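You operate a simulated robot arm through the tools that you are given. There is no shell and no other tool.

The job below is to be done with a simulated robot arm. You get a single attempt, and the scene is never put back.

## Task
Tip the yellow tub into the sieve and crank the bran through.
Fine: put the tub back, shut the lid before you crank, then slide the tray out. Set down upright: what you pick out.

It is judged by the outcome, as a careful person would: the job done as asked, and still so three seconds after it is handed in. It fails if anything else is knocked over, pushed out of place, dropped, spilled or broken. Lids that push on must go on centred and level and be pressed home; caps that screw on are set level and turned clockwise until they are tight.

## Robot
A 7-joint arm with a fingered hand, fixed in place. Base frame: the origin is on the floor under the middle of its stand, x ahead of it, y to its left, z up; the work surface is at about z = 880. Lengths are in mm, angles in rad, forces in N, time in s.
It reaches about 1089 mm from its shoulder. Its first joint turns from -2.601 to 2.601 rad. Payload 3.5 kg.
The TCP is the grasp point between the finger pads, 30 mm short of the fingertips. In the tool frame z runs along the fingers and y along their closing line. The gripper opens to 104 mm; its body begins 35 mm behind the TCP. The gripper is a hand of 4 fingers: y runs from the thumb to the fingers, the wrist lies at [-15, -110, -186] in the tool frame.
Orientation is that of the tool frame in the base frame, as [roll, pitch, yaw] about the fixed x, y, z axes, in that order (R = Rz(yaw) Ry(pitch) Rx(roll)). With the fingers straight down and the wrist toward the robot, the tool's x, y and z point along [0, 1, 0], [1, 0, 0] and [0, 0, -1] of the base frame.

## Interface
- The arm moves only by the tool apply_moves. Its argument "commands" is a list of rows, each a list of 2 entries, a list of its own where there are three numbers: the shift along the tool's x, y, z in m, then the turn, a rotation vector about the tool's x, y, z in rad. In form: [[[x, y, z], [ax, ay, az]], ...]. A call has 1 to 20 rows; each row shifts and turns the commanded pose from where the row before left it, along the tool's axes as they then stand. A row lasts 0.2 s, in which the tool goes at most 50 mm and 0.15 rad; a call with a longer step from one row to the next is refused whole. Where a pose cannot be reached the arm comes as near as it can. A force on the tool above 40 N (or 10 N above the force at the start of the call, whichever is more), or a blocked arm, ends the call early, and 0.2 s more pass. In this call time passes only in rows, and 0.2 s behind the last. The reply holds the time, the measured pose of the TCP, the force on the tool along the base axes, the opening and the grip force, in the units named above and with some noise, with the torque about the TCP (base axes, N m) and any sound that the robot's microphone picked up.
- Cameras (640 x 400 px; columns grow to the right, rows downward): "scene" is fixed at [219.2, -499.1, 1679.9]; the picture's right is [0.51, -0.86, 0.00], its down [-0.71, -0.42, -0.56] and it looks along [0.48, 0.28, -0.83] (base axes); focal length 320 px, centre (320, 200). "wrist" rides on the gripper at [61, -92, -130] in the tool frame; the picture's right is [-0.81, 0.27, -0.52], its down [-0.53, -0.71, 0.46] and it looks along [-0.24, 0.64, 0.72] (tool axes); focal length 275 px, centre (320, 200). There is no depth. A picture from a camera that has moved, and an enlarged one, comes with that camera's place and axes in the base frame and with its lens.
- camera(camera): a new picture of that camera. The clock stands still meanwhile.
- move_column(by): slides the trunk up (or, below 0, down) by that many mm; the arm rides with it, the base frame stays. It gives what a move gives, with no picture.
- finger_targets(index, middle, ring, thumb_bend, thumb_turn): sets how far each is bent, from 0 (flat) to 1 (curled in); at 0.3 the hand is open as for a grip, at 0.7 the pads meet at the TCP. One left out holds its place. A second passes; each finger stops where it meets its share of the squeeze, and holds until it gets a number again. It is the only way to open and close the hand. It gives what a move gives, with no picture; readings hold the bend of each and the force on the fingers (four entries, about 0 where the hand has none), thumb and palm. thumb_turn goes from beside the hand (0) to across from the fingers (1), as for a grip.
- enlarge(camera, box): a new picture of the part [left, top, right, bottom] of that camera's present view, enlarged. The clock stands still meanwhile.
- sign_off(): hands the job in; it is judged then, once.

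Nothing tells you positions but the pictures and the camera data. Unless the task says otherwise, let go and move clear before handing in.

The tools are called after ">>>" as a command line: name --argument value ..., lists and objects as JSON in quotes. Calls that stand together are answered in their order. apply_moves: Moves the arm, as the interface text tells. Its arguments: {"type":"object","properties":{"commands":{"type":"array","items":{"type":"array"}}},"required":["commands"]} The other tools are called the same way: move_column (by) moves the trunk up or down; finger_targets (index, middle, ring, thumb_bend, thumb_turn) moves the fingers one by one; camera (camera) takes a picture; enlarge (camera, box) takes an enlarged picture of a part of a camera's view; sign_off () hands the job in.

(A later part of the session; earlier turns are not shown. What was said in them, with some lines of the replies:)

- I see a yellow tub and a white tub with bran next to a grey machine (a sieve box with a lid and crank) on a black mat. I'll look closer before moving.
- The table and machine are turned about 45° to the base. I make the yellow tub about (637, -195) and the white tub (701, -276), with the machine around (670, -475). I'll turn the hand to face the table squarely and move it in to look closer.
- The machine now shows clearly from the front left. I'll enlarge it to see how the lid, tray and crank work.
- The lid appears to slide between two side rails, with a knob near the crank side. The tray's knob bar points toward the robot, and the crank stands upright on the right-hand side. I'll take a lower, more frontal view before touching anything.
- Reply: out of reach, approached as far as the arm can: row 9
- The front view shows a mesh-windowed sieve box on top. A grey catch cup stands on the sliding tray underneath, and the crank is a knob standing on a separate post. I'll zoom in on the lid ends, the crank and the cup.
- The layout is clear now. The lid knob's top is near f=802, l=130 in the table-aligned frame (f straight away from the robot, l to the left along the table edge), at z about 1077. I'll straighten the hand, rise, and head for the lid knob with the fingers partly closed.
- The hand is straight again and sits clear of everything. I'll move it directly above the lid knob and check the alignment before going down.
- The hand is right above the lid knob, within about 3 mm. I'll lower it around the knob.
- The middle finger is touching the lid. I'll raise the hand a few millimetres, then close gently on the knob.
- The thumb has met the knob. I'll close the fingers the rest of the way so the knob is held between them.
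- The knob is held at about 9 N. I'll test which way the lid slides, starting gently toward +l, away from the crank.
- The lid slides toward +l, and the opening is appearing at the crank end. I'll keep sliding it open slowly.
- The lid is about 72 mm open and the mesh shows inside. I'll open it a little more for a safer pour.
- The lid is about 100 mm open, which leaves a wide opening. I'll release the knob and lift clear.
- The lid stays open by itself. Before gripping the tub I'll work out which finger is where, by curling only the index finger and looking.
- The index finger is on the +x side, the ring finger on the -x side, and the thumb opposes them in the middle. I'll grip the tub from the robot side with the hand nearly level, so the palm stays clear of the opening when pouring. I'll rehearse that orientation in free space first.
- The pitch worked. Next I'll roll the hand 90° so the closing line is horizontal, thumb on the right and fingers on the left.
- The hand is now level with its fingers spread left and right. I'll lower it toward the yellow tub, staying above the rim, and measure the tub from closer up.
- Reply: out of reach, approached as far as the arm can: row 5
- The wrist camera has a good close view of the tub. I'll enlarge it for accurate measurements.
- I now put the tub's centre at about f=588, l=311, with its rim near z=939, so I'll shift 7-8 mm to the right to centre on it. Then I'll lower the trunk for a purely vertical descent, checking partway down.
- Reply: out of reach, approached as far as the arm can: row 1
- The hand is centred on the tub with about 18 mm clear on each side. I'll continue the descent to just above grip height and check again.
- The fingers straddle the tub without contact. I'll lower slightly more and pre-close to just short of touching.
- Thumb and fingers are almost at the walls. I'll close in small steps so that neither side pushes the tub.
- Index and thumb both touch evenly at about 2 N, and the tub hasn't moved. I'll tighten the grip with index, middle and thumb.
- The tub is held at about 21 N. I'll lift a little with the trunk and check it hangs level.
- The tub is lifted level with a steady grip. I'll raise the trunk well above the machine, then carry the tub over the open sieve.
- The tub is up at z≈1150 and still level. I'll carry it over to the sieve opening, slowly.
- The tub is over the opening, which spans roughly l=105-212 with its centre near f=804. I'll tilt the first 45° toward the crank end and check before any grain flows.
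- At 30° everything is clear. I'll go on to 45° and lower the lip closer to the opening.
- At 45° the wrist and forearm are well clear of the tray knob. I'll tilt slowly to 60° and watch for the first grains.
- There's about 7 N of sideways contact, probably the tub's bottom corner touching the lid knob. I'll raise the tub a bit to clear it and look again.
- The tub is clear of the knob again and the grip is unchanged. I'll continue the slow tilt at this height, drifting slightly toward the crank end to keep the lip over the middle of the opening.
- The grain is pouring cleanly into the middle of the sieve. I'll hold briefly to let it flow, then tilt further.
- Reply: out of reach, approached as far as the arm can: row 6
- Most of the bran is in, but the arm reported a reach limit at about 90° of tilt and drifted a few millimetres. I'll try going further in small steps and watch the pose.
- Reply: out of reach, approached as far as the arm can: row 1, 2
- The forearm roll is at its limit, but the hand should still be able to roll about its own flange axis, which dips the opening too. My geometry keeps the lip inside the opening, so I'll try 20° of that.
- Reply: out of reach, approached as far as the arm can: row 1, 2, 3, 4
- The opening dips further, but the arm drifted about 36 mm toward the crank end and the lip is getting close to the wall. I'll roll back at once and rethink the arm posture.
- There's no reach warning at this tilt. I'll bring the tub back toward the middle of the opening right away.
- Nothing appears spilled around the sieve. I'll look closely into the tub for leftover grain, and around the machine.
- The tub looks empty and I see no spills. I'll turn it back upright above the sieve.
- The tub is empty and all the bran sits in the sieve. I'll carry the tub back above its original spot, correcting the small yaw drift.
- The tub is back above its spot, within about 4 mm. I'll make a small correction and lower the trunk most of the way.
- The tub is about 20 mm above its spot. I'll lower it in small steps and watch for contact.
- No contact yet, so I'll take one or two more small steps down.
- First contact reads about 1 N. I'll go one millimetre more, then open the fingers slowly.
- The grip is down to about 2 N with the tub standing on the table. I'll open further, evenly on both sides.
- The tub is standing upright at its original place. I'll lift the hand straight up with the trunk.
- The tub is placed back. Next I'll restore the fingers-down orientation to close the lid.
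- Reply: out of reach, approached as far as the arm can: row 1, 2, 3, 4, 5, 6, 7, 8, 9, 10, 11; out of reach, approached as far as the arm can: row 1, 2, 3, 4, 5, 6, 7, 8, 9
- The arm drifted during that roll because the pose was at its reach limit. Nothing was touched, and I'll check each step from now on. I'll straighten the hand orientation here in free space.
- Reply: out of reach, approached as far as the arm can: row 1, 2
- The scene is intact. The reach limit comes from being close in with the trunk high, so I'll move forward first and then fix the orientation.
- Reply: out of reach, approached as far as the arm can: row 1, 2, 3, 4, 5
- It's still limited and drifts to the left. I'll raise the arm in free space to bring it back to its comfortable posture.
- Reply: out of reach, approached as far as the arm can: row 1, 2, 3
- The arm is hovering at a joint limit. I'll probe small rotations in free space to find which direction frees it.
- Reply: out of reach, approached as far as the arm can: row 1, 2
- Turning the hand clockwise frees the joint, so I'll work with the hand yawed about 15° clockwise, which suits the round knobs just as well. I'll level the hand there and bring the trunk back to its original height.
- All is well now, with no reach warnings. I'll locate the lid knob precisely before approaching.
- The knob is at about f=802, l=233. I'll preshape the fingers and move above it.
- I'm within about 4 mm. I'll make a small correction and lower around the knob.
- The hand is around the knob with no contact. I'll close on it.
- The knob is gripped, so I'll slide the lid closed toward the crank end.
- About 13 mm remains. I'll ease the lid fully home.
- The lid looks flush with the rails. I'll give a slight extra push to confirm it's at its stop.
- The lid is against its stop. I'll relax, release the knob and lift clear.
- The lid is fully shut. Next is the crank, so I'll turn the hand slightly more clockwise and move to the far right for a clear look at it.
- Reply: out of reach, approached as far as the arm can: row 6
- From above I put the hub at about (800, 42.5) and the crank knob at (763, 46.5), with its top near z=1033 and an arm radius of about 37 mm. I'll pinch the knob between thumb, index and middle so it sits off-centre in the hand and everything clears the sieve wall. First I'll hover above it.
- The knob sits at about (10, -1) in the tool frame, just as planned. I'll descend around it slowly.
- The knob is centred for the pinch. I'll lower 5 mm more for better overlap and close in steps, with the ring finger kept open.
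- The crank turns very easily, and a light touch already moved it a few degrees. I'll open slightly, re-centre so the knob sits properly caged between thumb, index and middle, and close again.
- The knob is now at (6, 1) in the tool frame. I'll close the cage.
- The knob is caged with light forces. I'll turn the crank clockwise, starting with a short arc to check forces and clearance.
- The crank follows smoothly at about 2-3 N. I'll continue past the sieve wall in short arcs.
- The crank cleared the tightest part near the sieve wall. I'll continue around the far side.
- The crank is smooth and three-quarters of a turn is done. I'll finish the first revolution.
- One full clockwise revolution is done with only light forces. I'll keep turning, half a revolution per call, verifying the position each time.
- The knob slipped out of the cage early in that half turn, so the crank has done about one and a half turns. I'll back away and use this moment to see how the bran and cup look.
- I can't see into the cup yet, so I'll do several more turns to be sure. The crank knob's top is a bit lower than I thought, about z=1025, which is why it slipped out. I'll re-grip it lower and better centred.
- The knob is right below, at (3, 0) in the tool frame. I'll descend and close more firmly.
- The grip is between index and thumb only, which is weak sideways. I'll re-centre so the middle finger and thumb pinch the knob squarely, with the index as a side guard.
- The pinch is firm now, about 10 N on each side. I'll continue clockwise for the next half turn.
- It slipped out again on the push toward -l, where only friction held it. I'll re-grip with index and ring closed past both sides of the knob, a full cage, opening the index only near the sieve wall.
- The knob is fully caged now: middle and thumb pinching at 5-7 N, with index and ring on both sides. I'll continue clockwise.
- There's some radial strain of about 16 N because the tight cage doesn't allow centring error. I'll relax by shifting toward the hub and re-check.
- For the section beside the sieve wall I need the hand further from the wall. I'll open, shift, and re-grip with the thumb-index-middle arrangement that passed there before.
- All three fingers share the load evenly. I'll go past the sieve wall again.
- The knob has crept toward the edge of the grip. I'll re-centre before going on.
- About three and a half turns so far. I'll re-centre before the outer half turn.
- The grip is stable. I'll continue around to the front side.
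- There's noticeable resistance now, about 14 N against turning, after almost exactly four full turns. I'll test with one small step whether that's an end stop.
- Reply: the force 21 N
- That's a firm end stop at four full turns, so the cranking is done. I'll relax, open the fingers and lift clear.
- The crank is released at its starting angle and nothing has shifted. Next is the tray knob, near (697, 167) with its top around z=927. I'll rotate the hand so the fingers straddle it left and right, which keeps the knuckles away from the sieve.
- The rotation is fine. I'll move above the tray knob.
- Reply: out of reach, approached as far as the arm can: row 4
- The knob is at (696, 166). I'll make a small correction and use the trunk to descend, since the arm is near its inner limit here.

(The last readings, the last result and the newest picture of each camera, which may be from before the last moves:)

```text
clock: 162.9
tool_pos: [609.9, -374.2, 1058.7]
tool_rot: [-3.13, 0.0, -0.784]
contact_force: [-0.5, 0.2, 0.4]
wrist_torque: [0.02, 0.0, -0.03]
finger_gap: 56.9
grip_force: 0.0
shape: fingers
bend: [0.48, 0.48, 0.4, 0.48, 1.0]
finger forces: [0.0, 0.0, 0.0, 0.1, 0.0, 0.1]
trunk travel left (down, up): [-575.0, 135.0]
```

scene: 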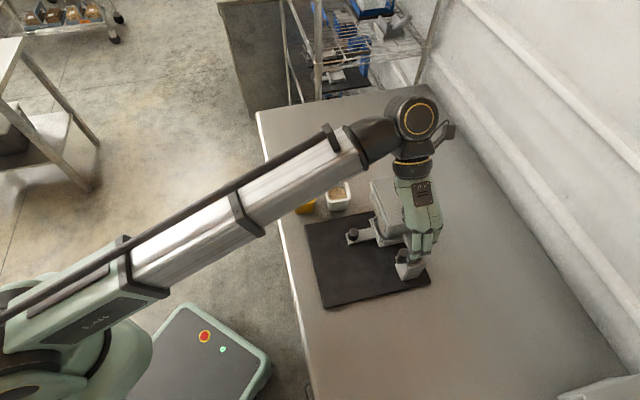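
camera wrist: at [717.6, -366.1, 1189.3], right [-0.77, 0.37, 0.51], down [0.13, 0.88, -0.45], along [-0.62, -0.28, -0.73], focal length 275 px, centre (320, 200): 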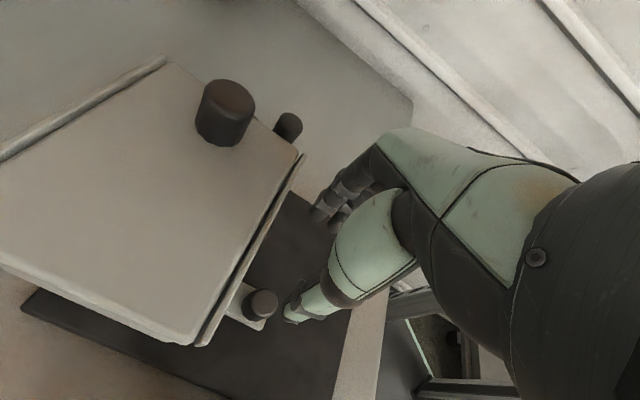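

>>> move_column --by -90

>>> camera --camera "wrist"

>>> enlarge --camera "scene" --box '[310, 170, 410, 280]'

```text
clock: 164.2
tool_pos: [608.7, -374.3, 968.3]
tool_rot: [-3.131, 0.0, -0.783]
contact_force: [-0.1, -0.3, 0.5]
wrist_torque: [0.02, -0.01, 0.03]
finger_gap: 56.4
grip_force: 0.0
shape: fingers
bend: [0.48, 0.48, 0.4, 0.48, 1.0]
finger forces: [0.1, 0.0, 0.0, 0.0, 0.0, 0.0]
trunk travel left (down, up): [-485.0, 225.0]
```

```text
taken
camera wrist: at [717.1, -353.4, 1099.5], right [-0.77, 0.37, 0.51], down [0.13, 0.88, -0.45], along [-0.62, -0.28, -0.73], focal length 275 px, centre (320, 200)
```

wrist: 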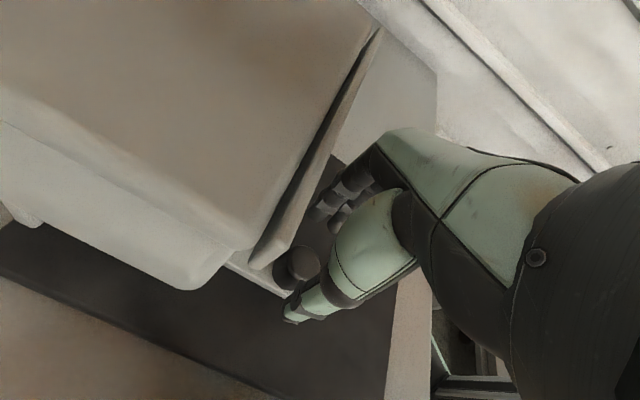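

```text
3.64 times, centred on (360, 225) of scene
camera zoom: at [219.2, -499.1, 1679.9], right [0.51, -0.86, 0.0], down [-0.71, -0.42, -0.56], along [0.48, 0.28, -0.83], focal length 1163 px, centre (174, 109)
```

zoom: 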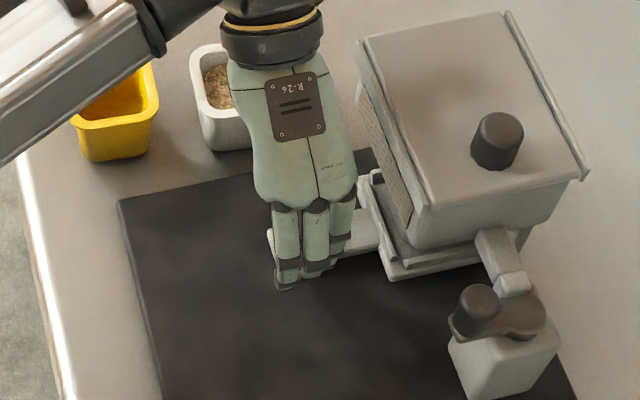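

>>> camera --camera "scene"

>>> enlarge --camera "wrist" --box '[200, 140, 420, 360]'

```text
taken
```

scene: 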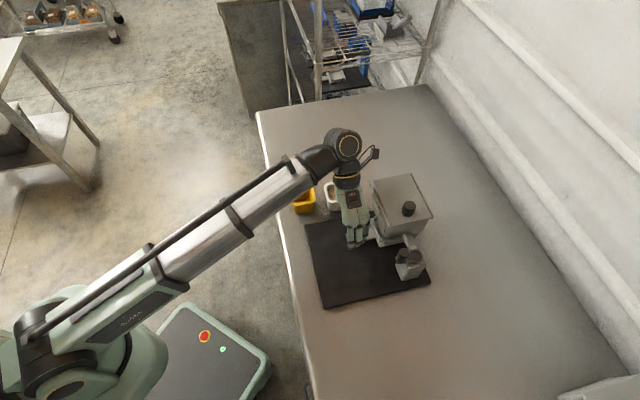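

```text
1.82 times, centred on (310, 250) of wrist
camera zoom: at [717.1, -353.4, 1099.5], right [-0.77, 0.37, 0.51], down [0.13, 0.88, -0.45], along [-0.62, -0.28, -0.73], focal length 500 px, centre (338, 109)
```

zoom: 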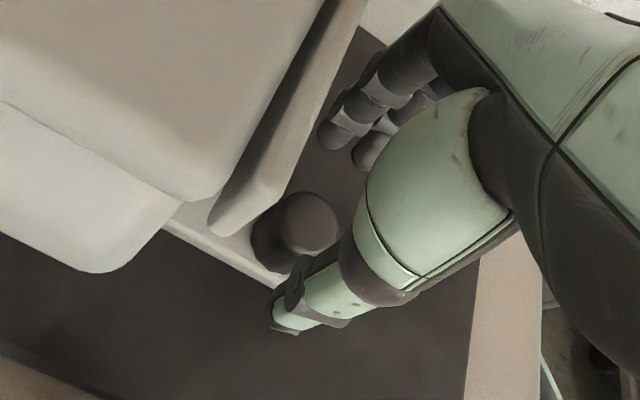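

The arm passes well above the tubs. The knob is at (-3, 2) in the tool frame. I'll shift slightly so the index can close behind the knob, then go down to grip height.

>>> apply_moves --commands '[[[0.002, 0.002, 0], [0, 0, 0]]]'

>>> move_column --by -20

>>> move_column --by -6

>>> enlarge --camera "wrist" --box '[200, 140, 420, 360]'

>>> enlarge --camera "scene" --box '[320, 180, 400, 270]'

```text
clock: 164.6
tool_pos: [609.6, -377.0, 969.7]
tool_rot: [-3.13, -0.001, -0.783]
contact_force: [0.4, 0.6, 0.0]
wrist_torque: [0.06, 0.03, 0.01]
finger_gap: 56.8
grip_force: 0.1
shape: fingers
bend: [0.48, 0.48, 0.4, 0.48, 1.0]
finger forces: [0.0, 0.0, 0.0, 0.0, 0.1, 0.0]
trunk travel left (down, up): [-485.0, 225.0]
```

```text
clock: 165.2
tool_pos: [610.9, -377.5, 949.5]
tool_rot: [-3.13, -0.002, -0.784]
contact_force: [-0.7, -0.2, 0.7]
wrist_torque: [0.0, 0.03, 0.0]
finger_gap: 56.6
grip_force: 0.1
shape: fingers
bend: [0.48, 0.48, 0.4, 0.48, 1.0]
finger forces: [0.1, 0.0, 0.1, 0.0, 0.0, 0.0]
trunk travel left (down, up): [-465.0, 245.0]
```

```text
clock: 165.8
tool_pos: [608.8, -377.8, 943.6]
tool_rot: [-3.132, -0.001, -0.785]
contact_force: [0.1, -0.3, 0.5]
wrist_torque: [-0.02, 0.04, 0.01]
finger_gap: 56.8
grip_force: 0.0
shape: fingers
bend: [0.48, 0.48, 0.4, 0.48, 1.0]
finger forces: [0.0, 0.0, 0.0, 0.0, 0.0, 0.0]
trunk travel left (down, up): [-459.0, 251.0]
```

```text
1.82 times, centred on (310, 250) of wrist
camera zoom: at [717.1, -356.3, 1073.9], right [-0.77, 0.37, 0.51], down [0.13, 0.88, -0.45], along [-0.62, -0.28, -0.73], focal length 500 px, centre (338, 109)
```

zoom: 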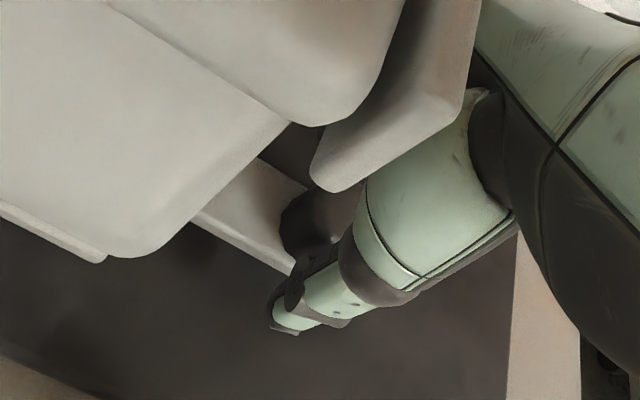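

```text
4.44 times, centred on (360, 225) of scene
camera zoom: at [219.2, -499.1, 1679.9], right [0.51, -0.86, 0.0], down [-0.71, -0.42, -0.56], along [0.48, 0.28, -0.83], focal length 1421 px, centre (142, 89)
```

zoom: 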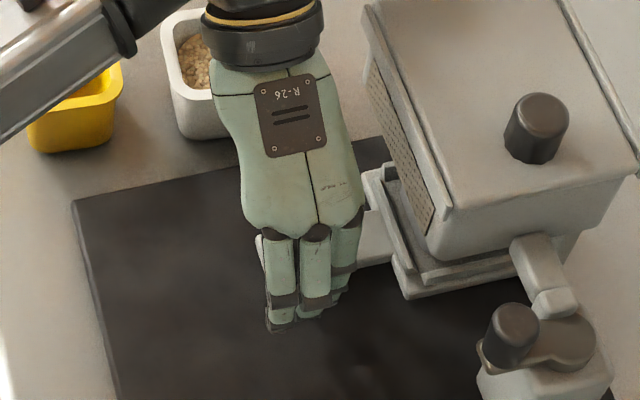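

The hand is at grip height with no contact. I'll close the index behind the knob first.

>>> finger_targets --index 0.7 --middle 0.54 --thumb_bend 0.54

>>> finger_targets --middle 0.68 --thumb_bend 0.68

>>> enlarge --camera "scene" --box '[320, 180, 400, 270]'

>>> enlarge --camera "wrist" --box '[220, 180, 380, 340]'

```text
clock: 166.8
tool_pos: [610.2, -377.2, 943.7]
tool_rot: [-3.131, 0.002, -0.784]
contact_force: [-2.3, -2.3, 0.0]
wrist_torque: [-0.06, 0.01, -0.01]
finger_gap: 27.2
grip_force: 1.7
shape: fingers
bend: [0.65, 0.54, 0.4, 0.54, 1.0]
finger forces: [3.4, 0.0, 0.0, 0.1, 0.0, 0.0]
trunk travel left (down, up): [-459.0, 251.0]
```

```text
clock: 167.8
tool_pos: [611.0, -376.5, 943.8]
tool_rot: [-3.131, 0.0, -0.785]
contact_force: [-1.1, -1.0, -0.2]
wrist_torque: [-0.06, 0.02, 0.02]
finger_gap: 20.0
grip_force: 6.8
shape: fingers
bend: [0.65, 0.64, 0.4, 0.61, 1.0]
finger forces: [3.4, 3.6, 0.0, 0.0, 6.1, 0.1]
trunk travel left (down, up): [-459.0, 251.0]
```

```text
4.44 times, centred on (360, 225) of scene
camera zoom: at [219.2, -499.1, 1679.9], right [0.51, -0.86, 0.0], down [-0.71, -0.42, -0.56], along [0.48, 0.28, -0.83], focal length 1421 px, centre (142, 89)
```

zoom: 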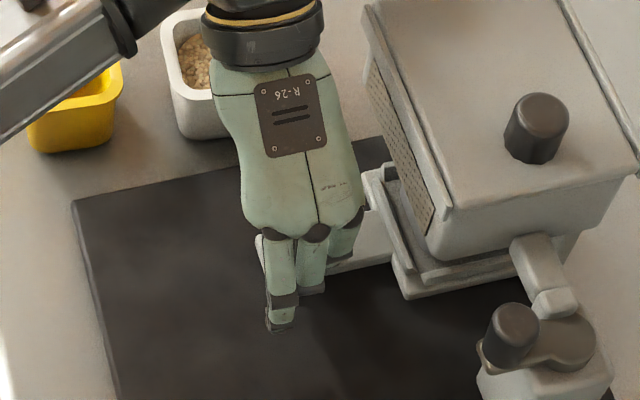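

```text
2.50 times, centred on (300, 260) of wrist
camera zoom: at [717.1, -356.4, 1073.9], right [-0.77, 0.37, 0.51], down [0.13, 0.88, -0.45], along [-0.62, -0.28, -0.73], focal length 688 px, centre (370, 50)
```

zoom: 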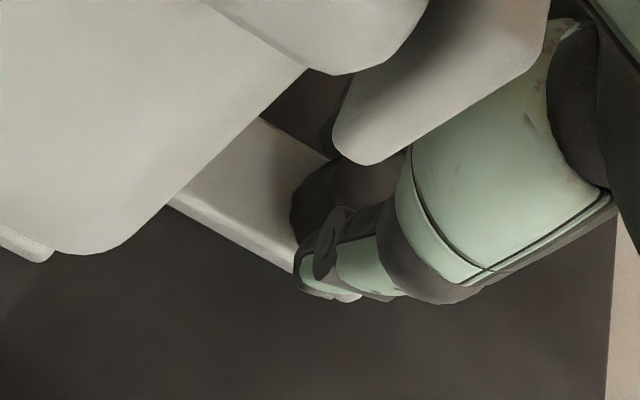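

The knob is held by index, middle and thumb. I'll start pulling the tray out slowly.

>>> apply_moves --commands '[[[-0.003, 0, 0], [0, 0, 0]], [[-0.005, 0, 0], [0, 0, 0]], [[-0.005, 0, 0], [0, 0, 0]], [[-0.005, 0, 0], [0, 0, 0]]]'

>>> enlarge --camera "scene" --box '[310, 180, 410, 280]'

```text
clock: 168.8
tool_pos: [598.0, -364.1, 942.6]
tool_rot: [-3.13, -0.001, -0.784]
contact_force: [0.2, -0.3, 0.4]
wrist_torque: [0.0, 0.01, 0.0]
finger_gap: 20.0
grip_force: 6.5
shape: fingers
bend: [0.65, 0.64, 0.4, 0.61, 1.0]
finger forces: [3.2, 3.7, 0.0, 0.0, 6.4, 0.0]
trunk travel left (down, up): [-459.0, 251.0]
```

```text
4.00 times, centred on (360, 230) of scene
camera zoom: at [219.2, -499.1, 1679.9], right [0.51, -0.86, 0.0], down [-0.71, -0.42, -0.56], along [0.48, 0.28, -0.83], focal length 1279 px, centre (160, 80)
```

zoom: 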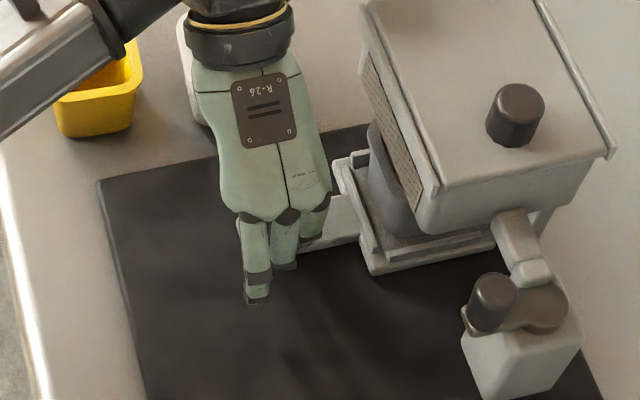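

The tray is sliding out with the cup riding on it, and the forces are low. I'll continue.

>>> apply_moves --commands '[[[-0.006, 0, 0], [0, 0, 0]], [[-0.007, 0, 0], [0, 0, 0]], [[-0.007, 0, 0], [0, 0, 0]], [[-0.007, 0, 0], [0, 0, 0]], [[-0.006, 0, 0], [0, 0, 0]]]'

>>> enlarge --camera "scene" --box '[290, 170, 410, 290]'

```text
clock: 170.0
tool_pos: [574.2, -341.8, 943.3]
tool_rot: [-3.131, 0.0, -0.783]
contact_force: [-0.7, -0.3, -1.0]
wrist_torque: [-0.02, 0.01, -0.01]
finger_gap: 20.2
grip_force: 5.9
shape: fingers
bend: [0.65, 0.64, 0.4, 0.61, 1.0]
finger forces: [3.1, 3.5, 0.0, 0.0, 6.1, 0.0]
trunk travel left (down, up): [-459.0, 251.0]
```

```text
3.33 times, centred on (350, 230) of scene
camera zoom: at [219.2, -499.1, 1679.9], right [0.51, -0.86, 0.0], down [-0.71, -0.42, -0.56], along [0.48, 0.28, -0.83], focal length 1066 px, centre (220, 100)
```

zoom: 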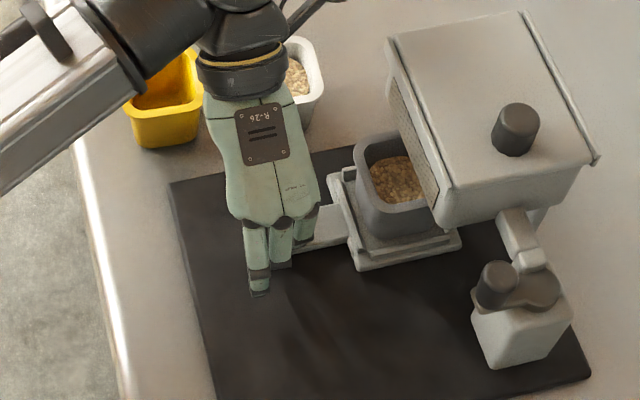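

The cup under the sieve is full of bran, so the sieving worked. I'll keep pulling until the tray is out.

>>> apply_moves --commands '[[[-0.006, 0, 0], [0, 0, 0]], [[-0.007, 0, 0], [0, 0, 0]], [[-0.007, 0, 0], [0, 0, 0]], [[-0.007, 0, 0], [0, 0, 0]], [[-0.005, 0, 0], [0, 0, 0]]]'

>>> enlarge --camera "scene" --box '[290, 170, 410, 290]'

```text
clock: 171.2
tool_pos: [552.0, -318.7, 943.7]
tool_rot: [-3.131, 0.001, -0.784]
contact_force: [0.0, -0.4, 0.6]
wrist_torque: [-0.01, 0.02, 0.02]
finger_gap: 20.0
grip_force: 6.3
shape: fingers
bend: [0.65, 0.64, 0.4, 0.61, 1.0]
finger forces: [3.2, 3.6, 0.1, 0.0, 6.7, 0.1]
trunk travel left (down, up): [-459.0, 251.0]
```

```text
3.33 times, centred on (350, 230) of scene
camera zoom: at [219.2, -499.1, 1679.9], right [0.51, -0.86, 0.0], down [-0.71, -0.42, -0.56], along [0.48, 0.28, -0.83], focal length 1066 px, centre (220, 100)
```

zoom: 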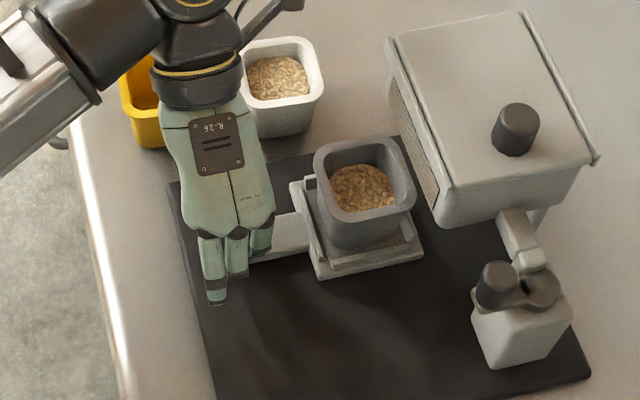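

The cup is almost fully out from under the sieve. I'll pull a bit further, watching for the tray's stop.

>>> apply_moves --commands '[[[-0.005, 0, 0], [0, 0, 0]], [[-0.005, 0, 0], [0, 0, 0]], [[-0.005, 0, 0], [0, 0, 0]], [[-0.005, 0, 0], [0, 0, 0]]]'

>>> enlarge --camera "scene" --box '[290, 170, 410, 290]'

```text
clock: 172.2
tool_pos: [537.7, -306.0, 940.9]
tool_rot: [-3.128, -0.007, -0.778]
contact_force: [10.6, -5.4, 7.2]
wrist_torque: [-0.07, -0.34, -0.06]
finger_gap: 21.8
grip_force: 8.2
shape: fingers
bend: [0.65, 0.67, 0.4, 0.61, 0.99]
finger forces: [5.5, 0.7, 0.0, 0.0, 9.8, 0.1]
trunk travel left (down, up): [-459.0, 251.0]
```

```text
3.33 times, centred on (350, 230) of scene
camera zoom: at [219.2, -499.1, 1679.9], right [0.51, -0.86, 0.0], down [-0.71, -0.42, -0.56], along [0.48, 0.28, -0.83], focal length 1066 px, centre (220, 100)
```

zoom: 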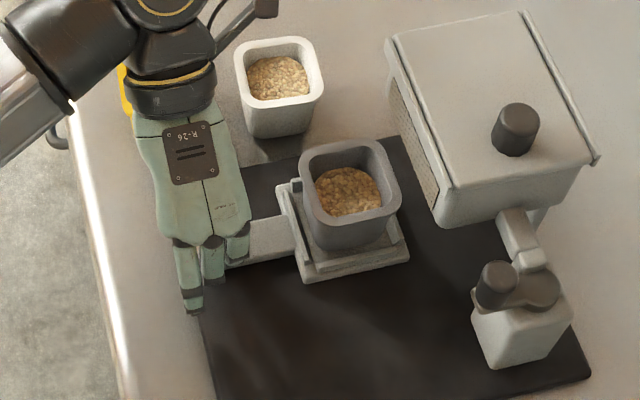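

The tray has reached its stop and the cup stands clear and upright with the bran in it. I'll relax slightly, then release the knob.

>>> apply_moves --commands '[[[0.0025, 0, -0.001], [0, 0, 0]]]'

>>> finger_targets --index 0.46 --middle 0.46 --ring 0.4 --thumb_bend 0.47

>>> enlarge --camera "scene" --box '[280, 170, 410, 290]'

```text
clock: 172.6
tool_pos: [539.0, -306.8, 942.4]
tool_rot: [-3.129, -0.004, -0.78]
contact_force: [5.2, -0.6, 3.6]
wrist_torque: [-0.01, -0.23, -0.05]
finger_gap: 21.5
grip_force: 7.2
shape: fingers
bend: [0.65, 0.67, 0.4, 0.61, 0.99]
finger forces: [4.7, 1.6, 0.0, 0.1, 9.0, 0.0]
trunk travel left (down, up): [-459.0, 251.0]
```

```text
clock: 173.6
tool_pos: [539.0, -306.6, 943.4]
tool_rot: [-3.13, -0.005, -0.78]
contact_force: [0.4, -0.3, -0.4]
wrist_torque: [0.01, 0.02, -0.02]
finger_gap: 60.5
grip_force: 0.0
shape: fingers
bend: [0.46, 0.46, 0.4, 0.47, 1.0]
finger forces: [0.0, 0.0, 0.1, 0.0, 0.0, 0.1]
trunk travel left (down, up): [-459.0, 251.0]
```

```text
3.33 times, centred on (345, 230) of scene
camera zoom: at [219.2, -499.1, 1679.9], right [0.51, -0.86, 0.0], down [-0.71, -0.42, -0.56], along [0.48, 0.28, -0.83], focal length 1066 px, centre (237, 100)
```

zoom: 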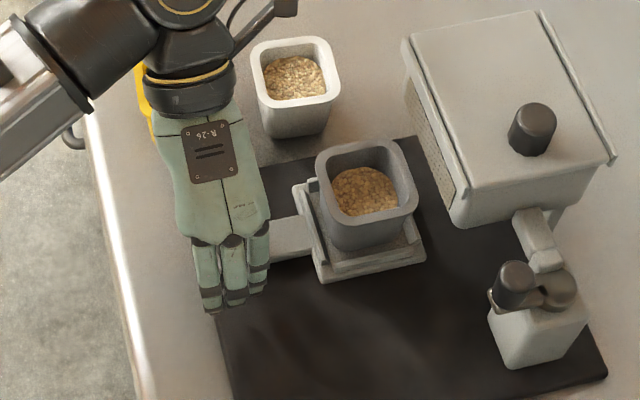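

The fingers are open. I'll lift straight up with the trunk.

>>> move_column --by 60

>>> move_column --by 150

>>> camera --camera "scene"

>>> enlarge --camera "scene" --box '[280, 160, 450, 300]'

>>> camera --camera "wrist"

```text
clock: 174.6
tool_pos: [538.3, -307.0, 1004.6]
tool_rot: [-3.129, -0.004, -0.782]
contact_force: [-0.6, 0.0, -0.3]
wrist_torque: [0.02, 0.04, 0.02]
finger_gap: 60.5
grip_force: 0.1
shape: fingers
bend: [0.46, 0.46, 0.4, 0.47, 1.0]
finger forces: [0.1, 0.0, 0.1, 0.0, 0.1, 0.0]
trunk travel left (down, up): [-519.0, 191.0]
```

```text
clock: 176.3
tool_pos: [539.7, -307.6, 1153.1]
tool_rot: [-3.13, -0.004, -0.782]
contact_force: [0.7, -0.1, -0.1]
wrist_torque: [0.0, 0.01, 0.01]
finger_gap: 60.5
grip_force: 0.0
shape: fingers
bend: [0.46, 0.46, 0.4, 0.47, 1.0]
finger forces: [0.0, 0.1, 0.0, 0.0, 0.1, 0.0]
trunk travel left (down, up): [-669.0, 41.0]
```

```text
taken
```

scene: 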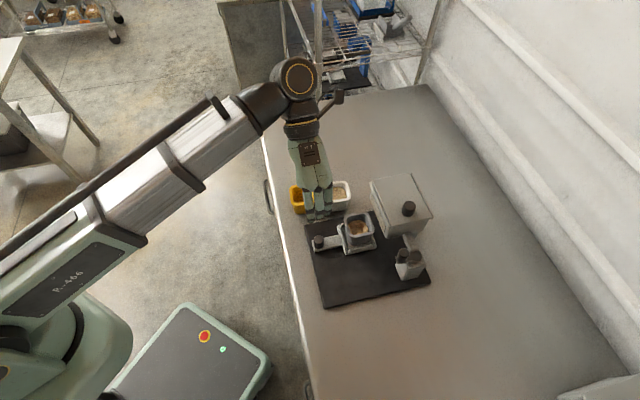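

```text
2.86 times, centred on (365, 230) of scene
camera zoom: at [219.2, -499.1, 1679.9], right [0.51, -0.86, 0.0], down [-0.71, -0.42, -0.56], along [0.48, 0.28, -0.83], focal length 914 px, centre (191, 114)
```

zoom: 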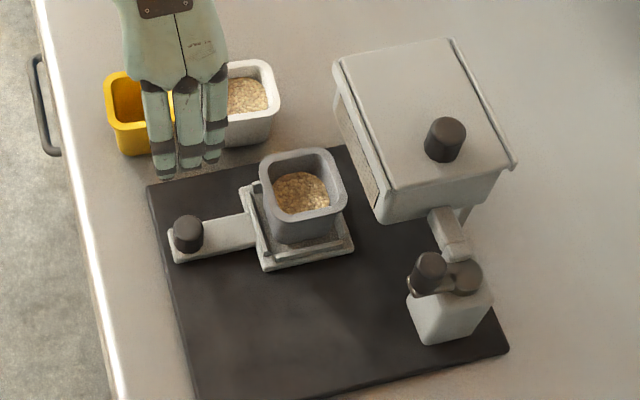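

```text
taken
camera wrist: at [645.3, -285.5, 1283.9], right [-0.78, 0.37, 0.51], down [0.13, 0.88, -0.45], along [-0.62, -0.28, -0.73], focal length 275 px, centre (320, 200)
```

wrist: 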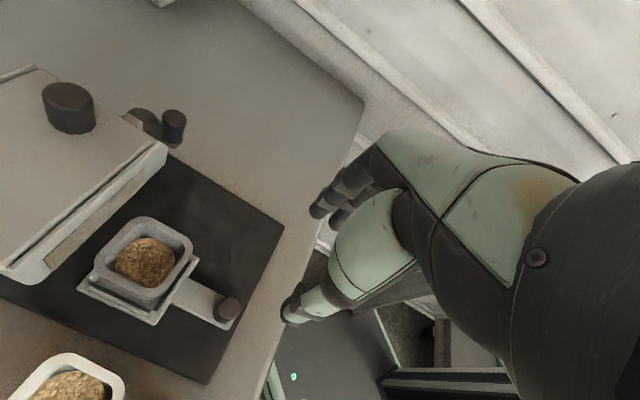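

The cup with bran stands upright on the slid-out tray. I'll look closely at the cup, the tub and the sieve before finishing.

>>> enlarge --camera "wrist" --box '[60, 190, 260, 350]'

>>> enlarge --camera "wrist" --box '[0, 60, 190, 290]'

>>> enlarge --camera "scene" --box '[330, 190, 400, 260]'

```text
2.50 times, centred on (160, 270) of wrist
camera zoom: at [645.3, -285.5, 1283.9], right [-0.78, 0.37, 0.51], down [0.13, 0.88, -0.45], along [-0.62, -0.28, -0.73], focal length 688 px, centre (720, 25)
```

zoom: 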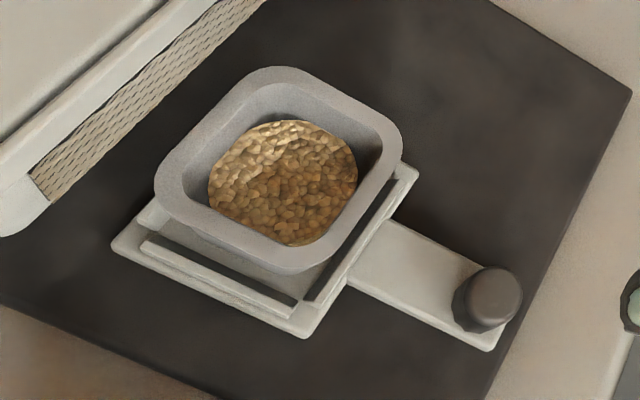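

```text
1.74 times, centred on (95, 175) of wrist
camera zoom: at [645.3, -285.5, 1283.9], right [-0.78, 0.37, 0.51], down [0.13, 0.88, -0.45], along [-0.62, -0.28, -0.73], focal length 479 px, centre (711, 244)
```

zoom: 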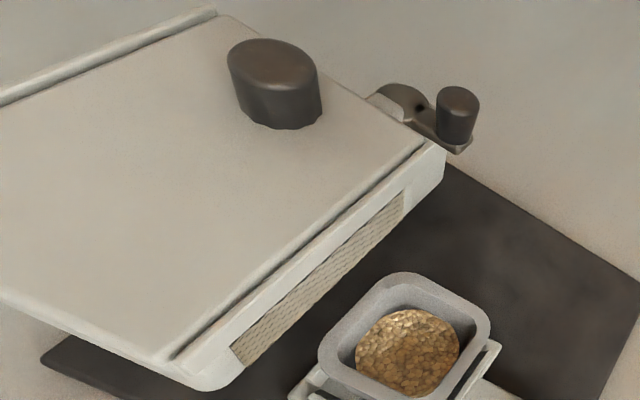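

```text
5.71 times, centred on (365, 225) of scene
camera zoom: at [219.2, -499.1, 1679.9], right [0.51, -0.86, 0.0], down [-0.71, -0.42, -0.56], along [0.48, 0.28, -0.83], focal length 1827 px, centre (63, 57)
```

zoom: 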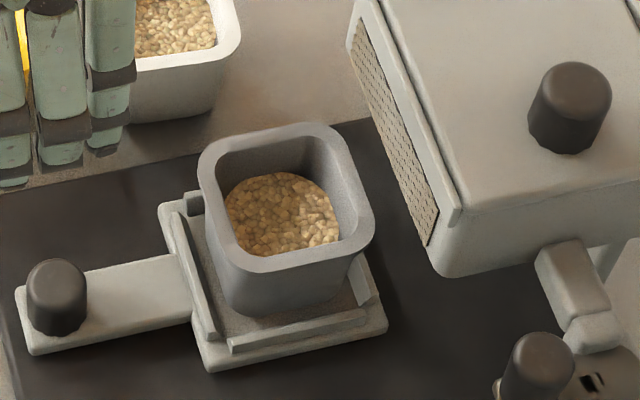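

Everything looks right: lid flush, tray fully out, cup upright with the bran, nothing spilled. I'll move the hand further clear and do a final check of both tubs.

>>> move_column --by 38

>>> apply_moves --commands '[[[0, 0, -0.03], [0, 0, 0]], [[0, 0, -0.03], [0, 0, 0]], [[0, 0, -0.03], [0, 0, 0]]]'

>>> camera --camera "scene"

>>> enlarge --camera "scene" --box '[260, 140, 450, 300]'

```text
clock: 177.2
tool_pos: [538.4, -306.6, 1191.4]
tool_rot: [-3.128, -0.005, -0.78]
contact_force: [0.4, -0.3, -0.7]
wrist_torque: [0.02, 0.0, 0.02]
finger_gap: 60.2
grip_force: 0.0
shape: fingers
bend: [0.46, 0.46, 0.4, 0.47, 1.0]
finger forces: [0.1, 0.0, 0.0, 0.0, 0.0, 0.0]
trunk travel left (down, up): [-707.0, 3.0]
```

```text
clock: 178.0
tool_pos: [538.1, -348.2, 1238.1]
tool_rot: [-3.128, -0.018, -0.77]
contact_force: [-0.3, -0.6, 0.4]
wrist_torque: [-0.01, 0.0, -0.01]
finger_gap: 60.7
grip_force: 0.1
shape: fingers
bend: [0.46, 0.46, 0.4, 0.47, 1.0]
finger forces: [0.1, 0.0, 0.0, 0.0, 0.0, 0.0]
out of reach, approached as far as the arm can: row 1, 2, 3
trunk travel left (down, up): [-707.0, 3.0]
```

```text
taken
```

scene: 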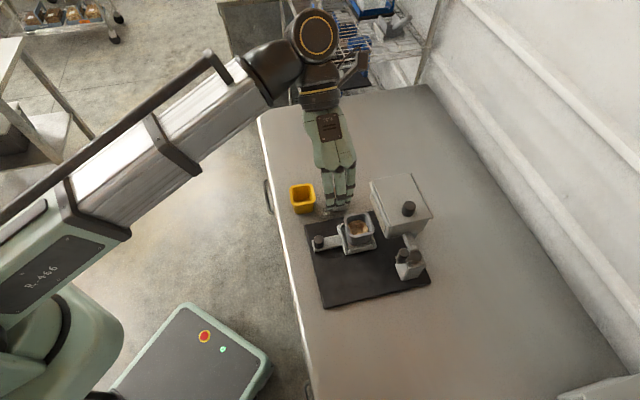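

```text
2.50 times, centred on (355, 220) of scene
camera zoom: at [219.2, -499.1, 1679.9], right [0.51, -0.86, 0.0], down [-0.71, -0.42, -0.56], along [0.48, 0.28, -0.83], focal length 800 px, centre (232, 150)
```

zoom: 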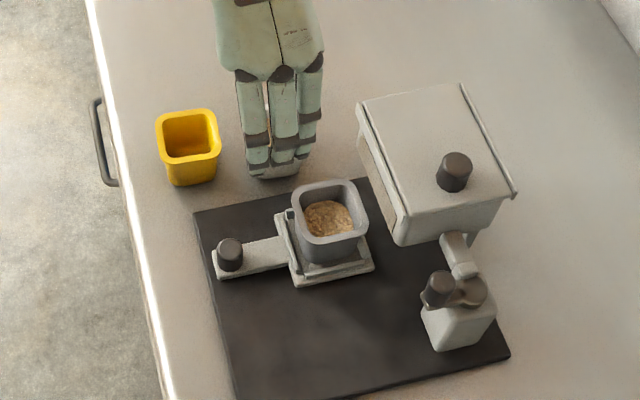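

The yellow tub is upright on its original spot, the lid is shut, and the crank is at its end stop. The tray is fully out with the cup of bran upright on it, and the hand is clear, so I'm handing in.

>>> sign_off

```text
The job is handed in.
```

I've handed the job in: the bran from the yellow tub was tipped into the sieve and cranked through, and it's now in the cup under the sieve.

- **Tub:** it is empty and standing upright back on its original spot. I saw no spills.
- **Lid:** it was slid fully shut against its stop before any cranking.
- **Crank:** I turned it clockwise four full turns, until it hit a firm end stop. The knob slipped out of my grip twice and I re-gripped it.
- **Tray:** it is pulled out to its stop, with the cup upright on it and the bran inside.

I didn't reopen the lid to look for leftover bran in the sieve. The amount in the cup looks about the same as what was in the tub.

While pouring, the tub touched the lid knob, at about 7 N. I raised it clear, and the knob stayed within a few millimetres of its position.

I took "set down upright: what you pick out" to mean the tub, so I left the cup standing on the tray.
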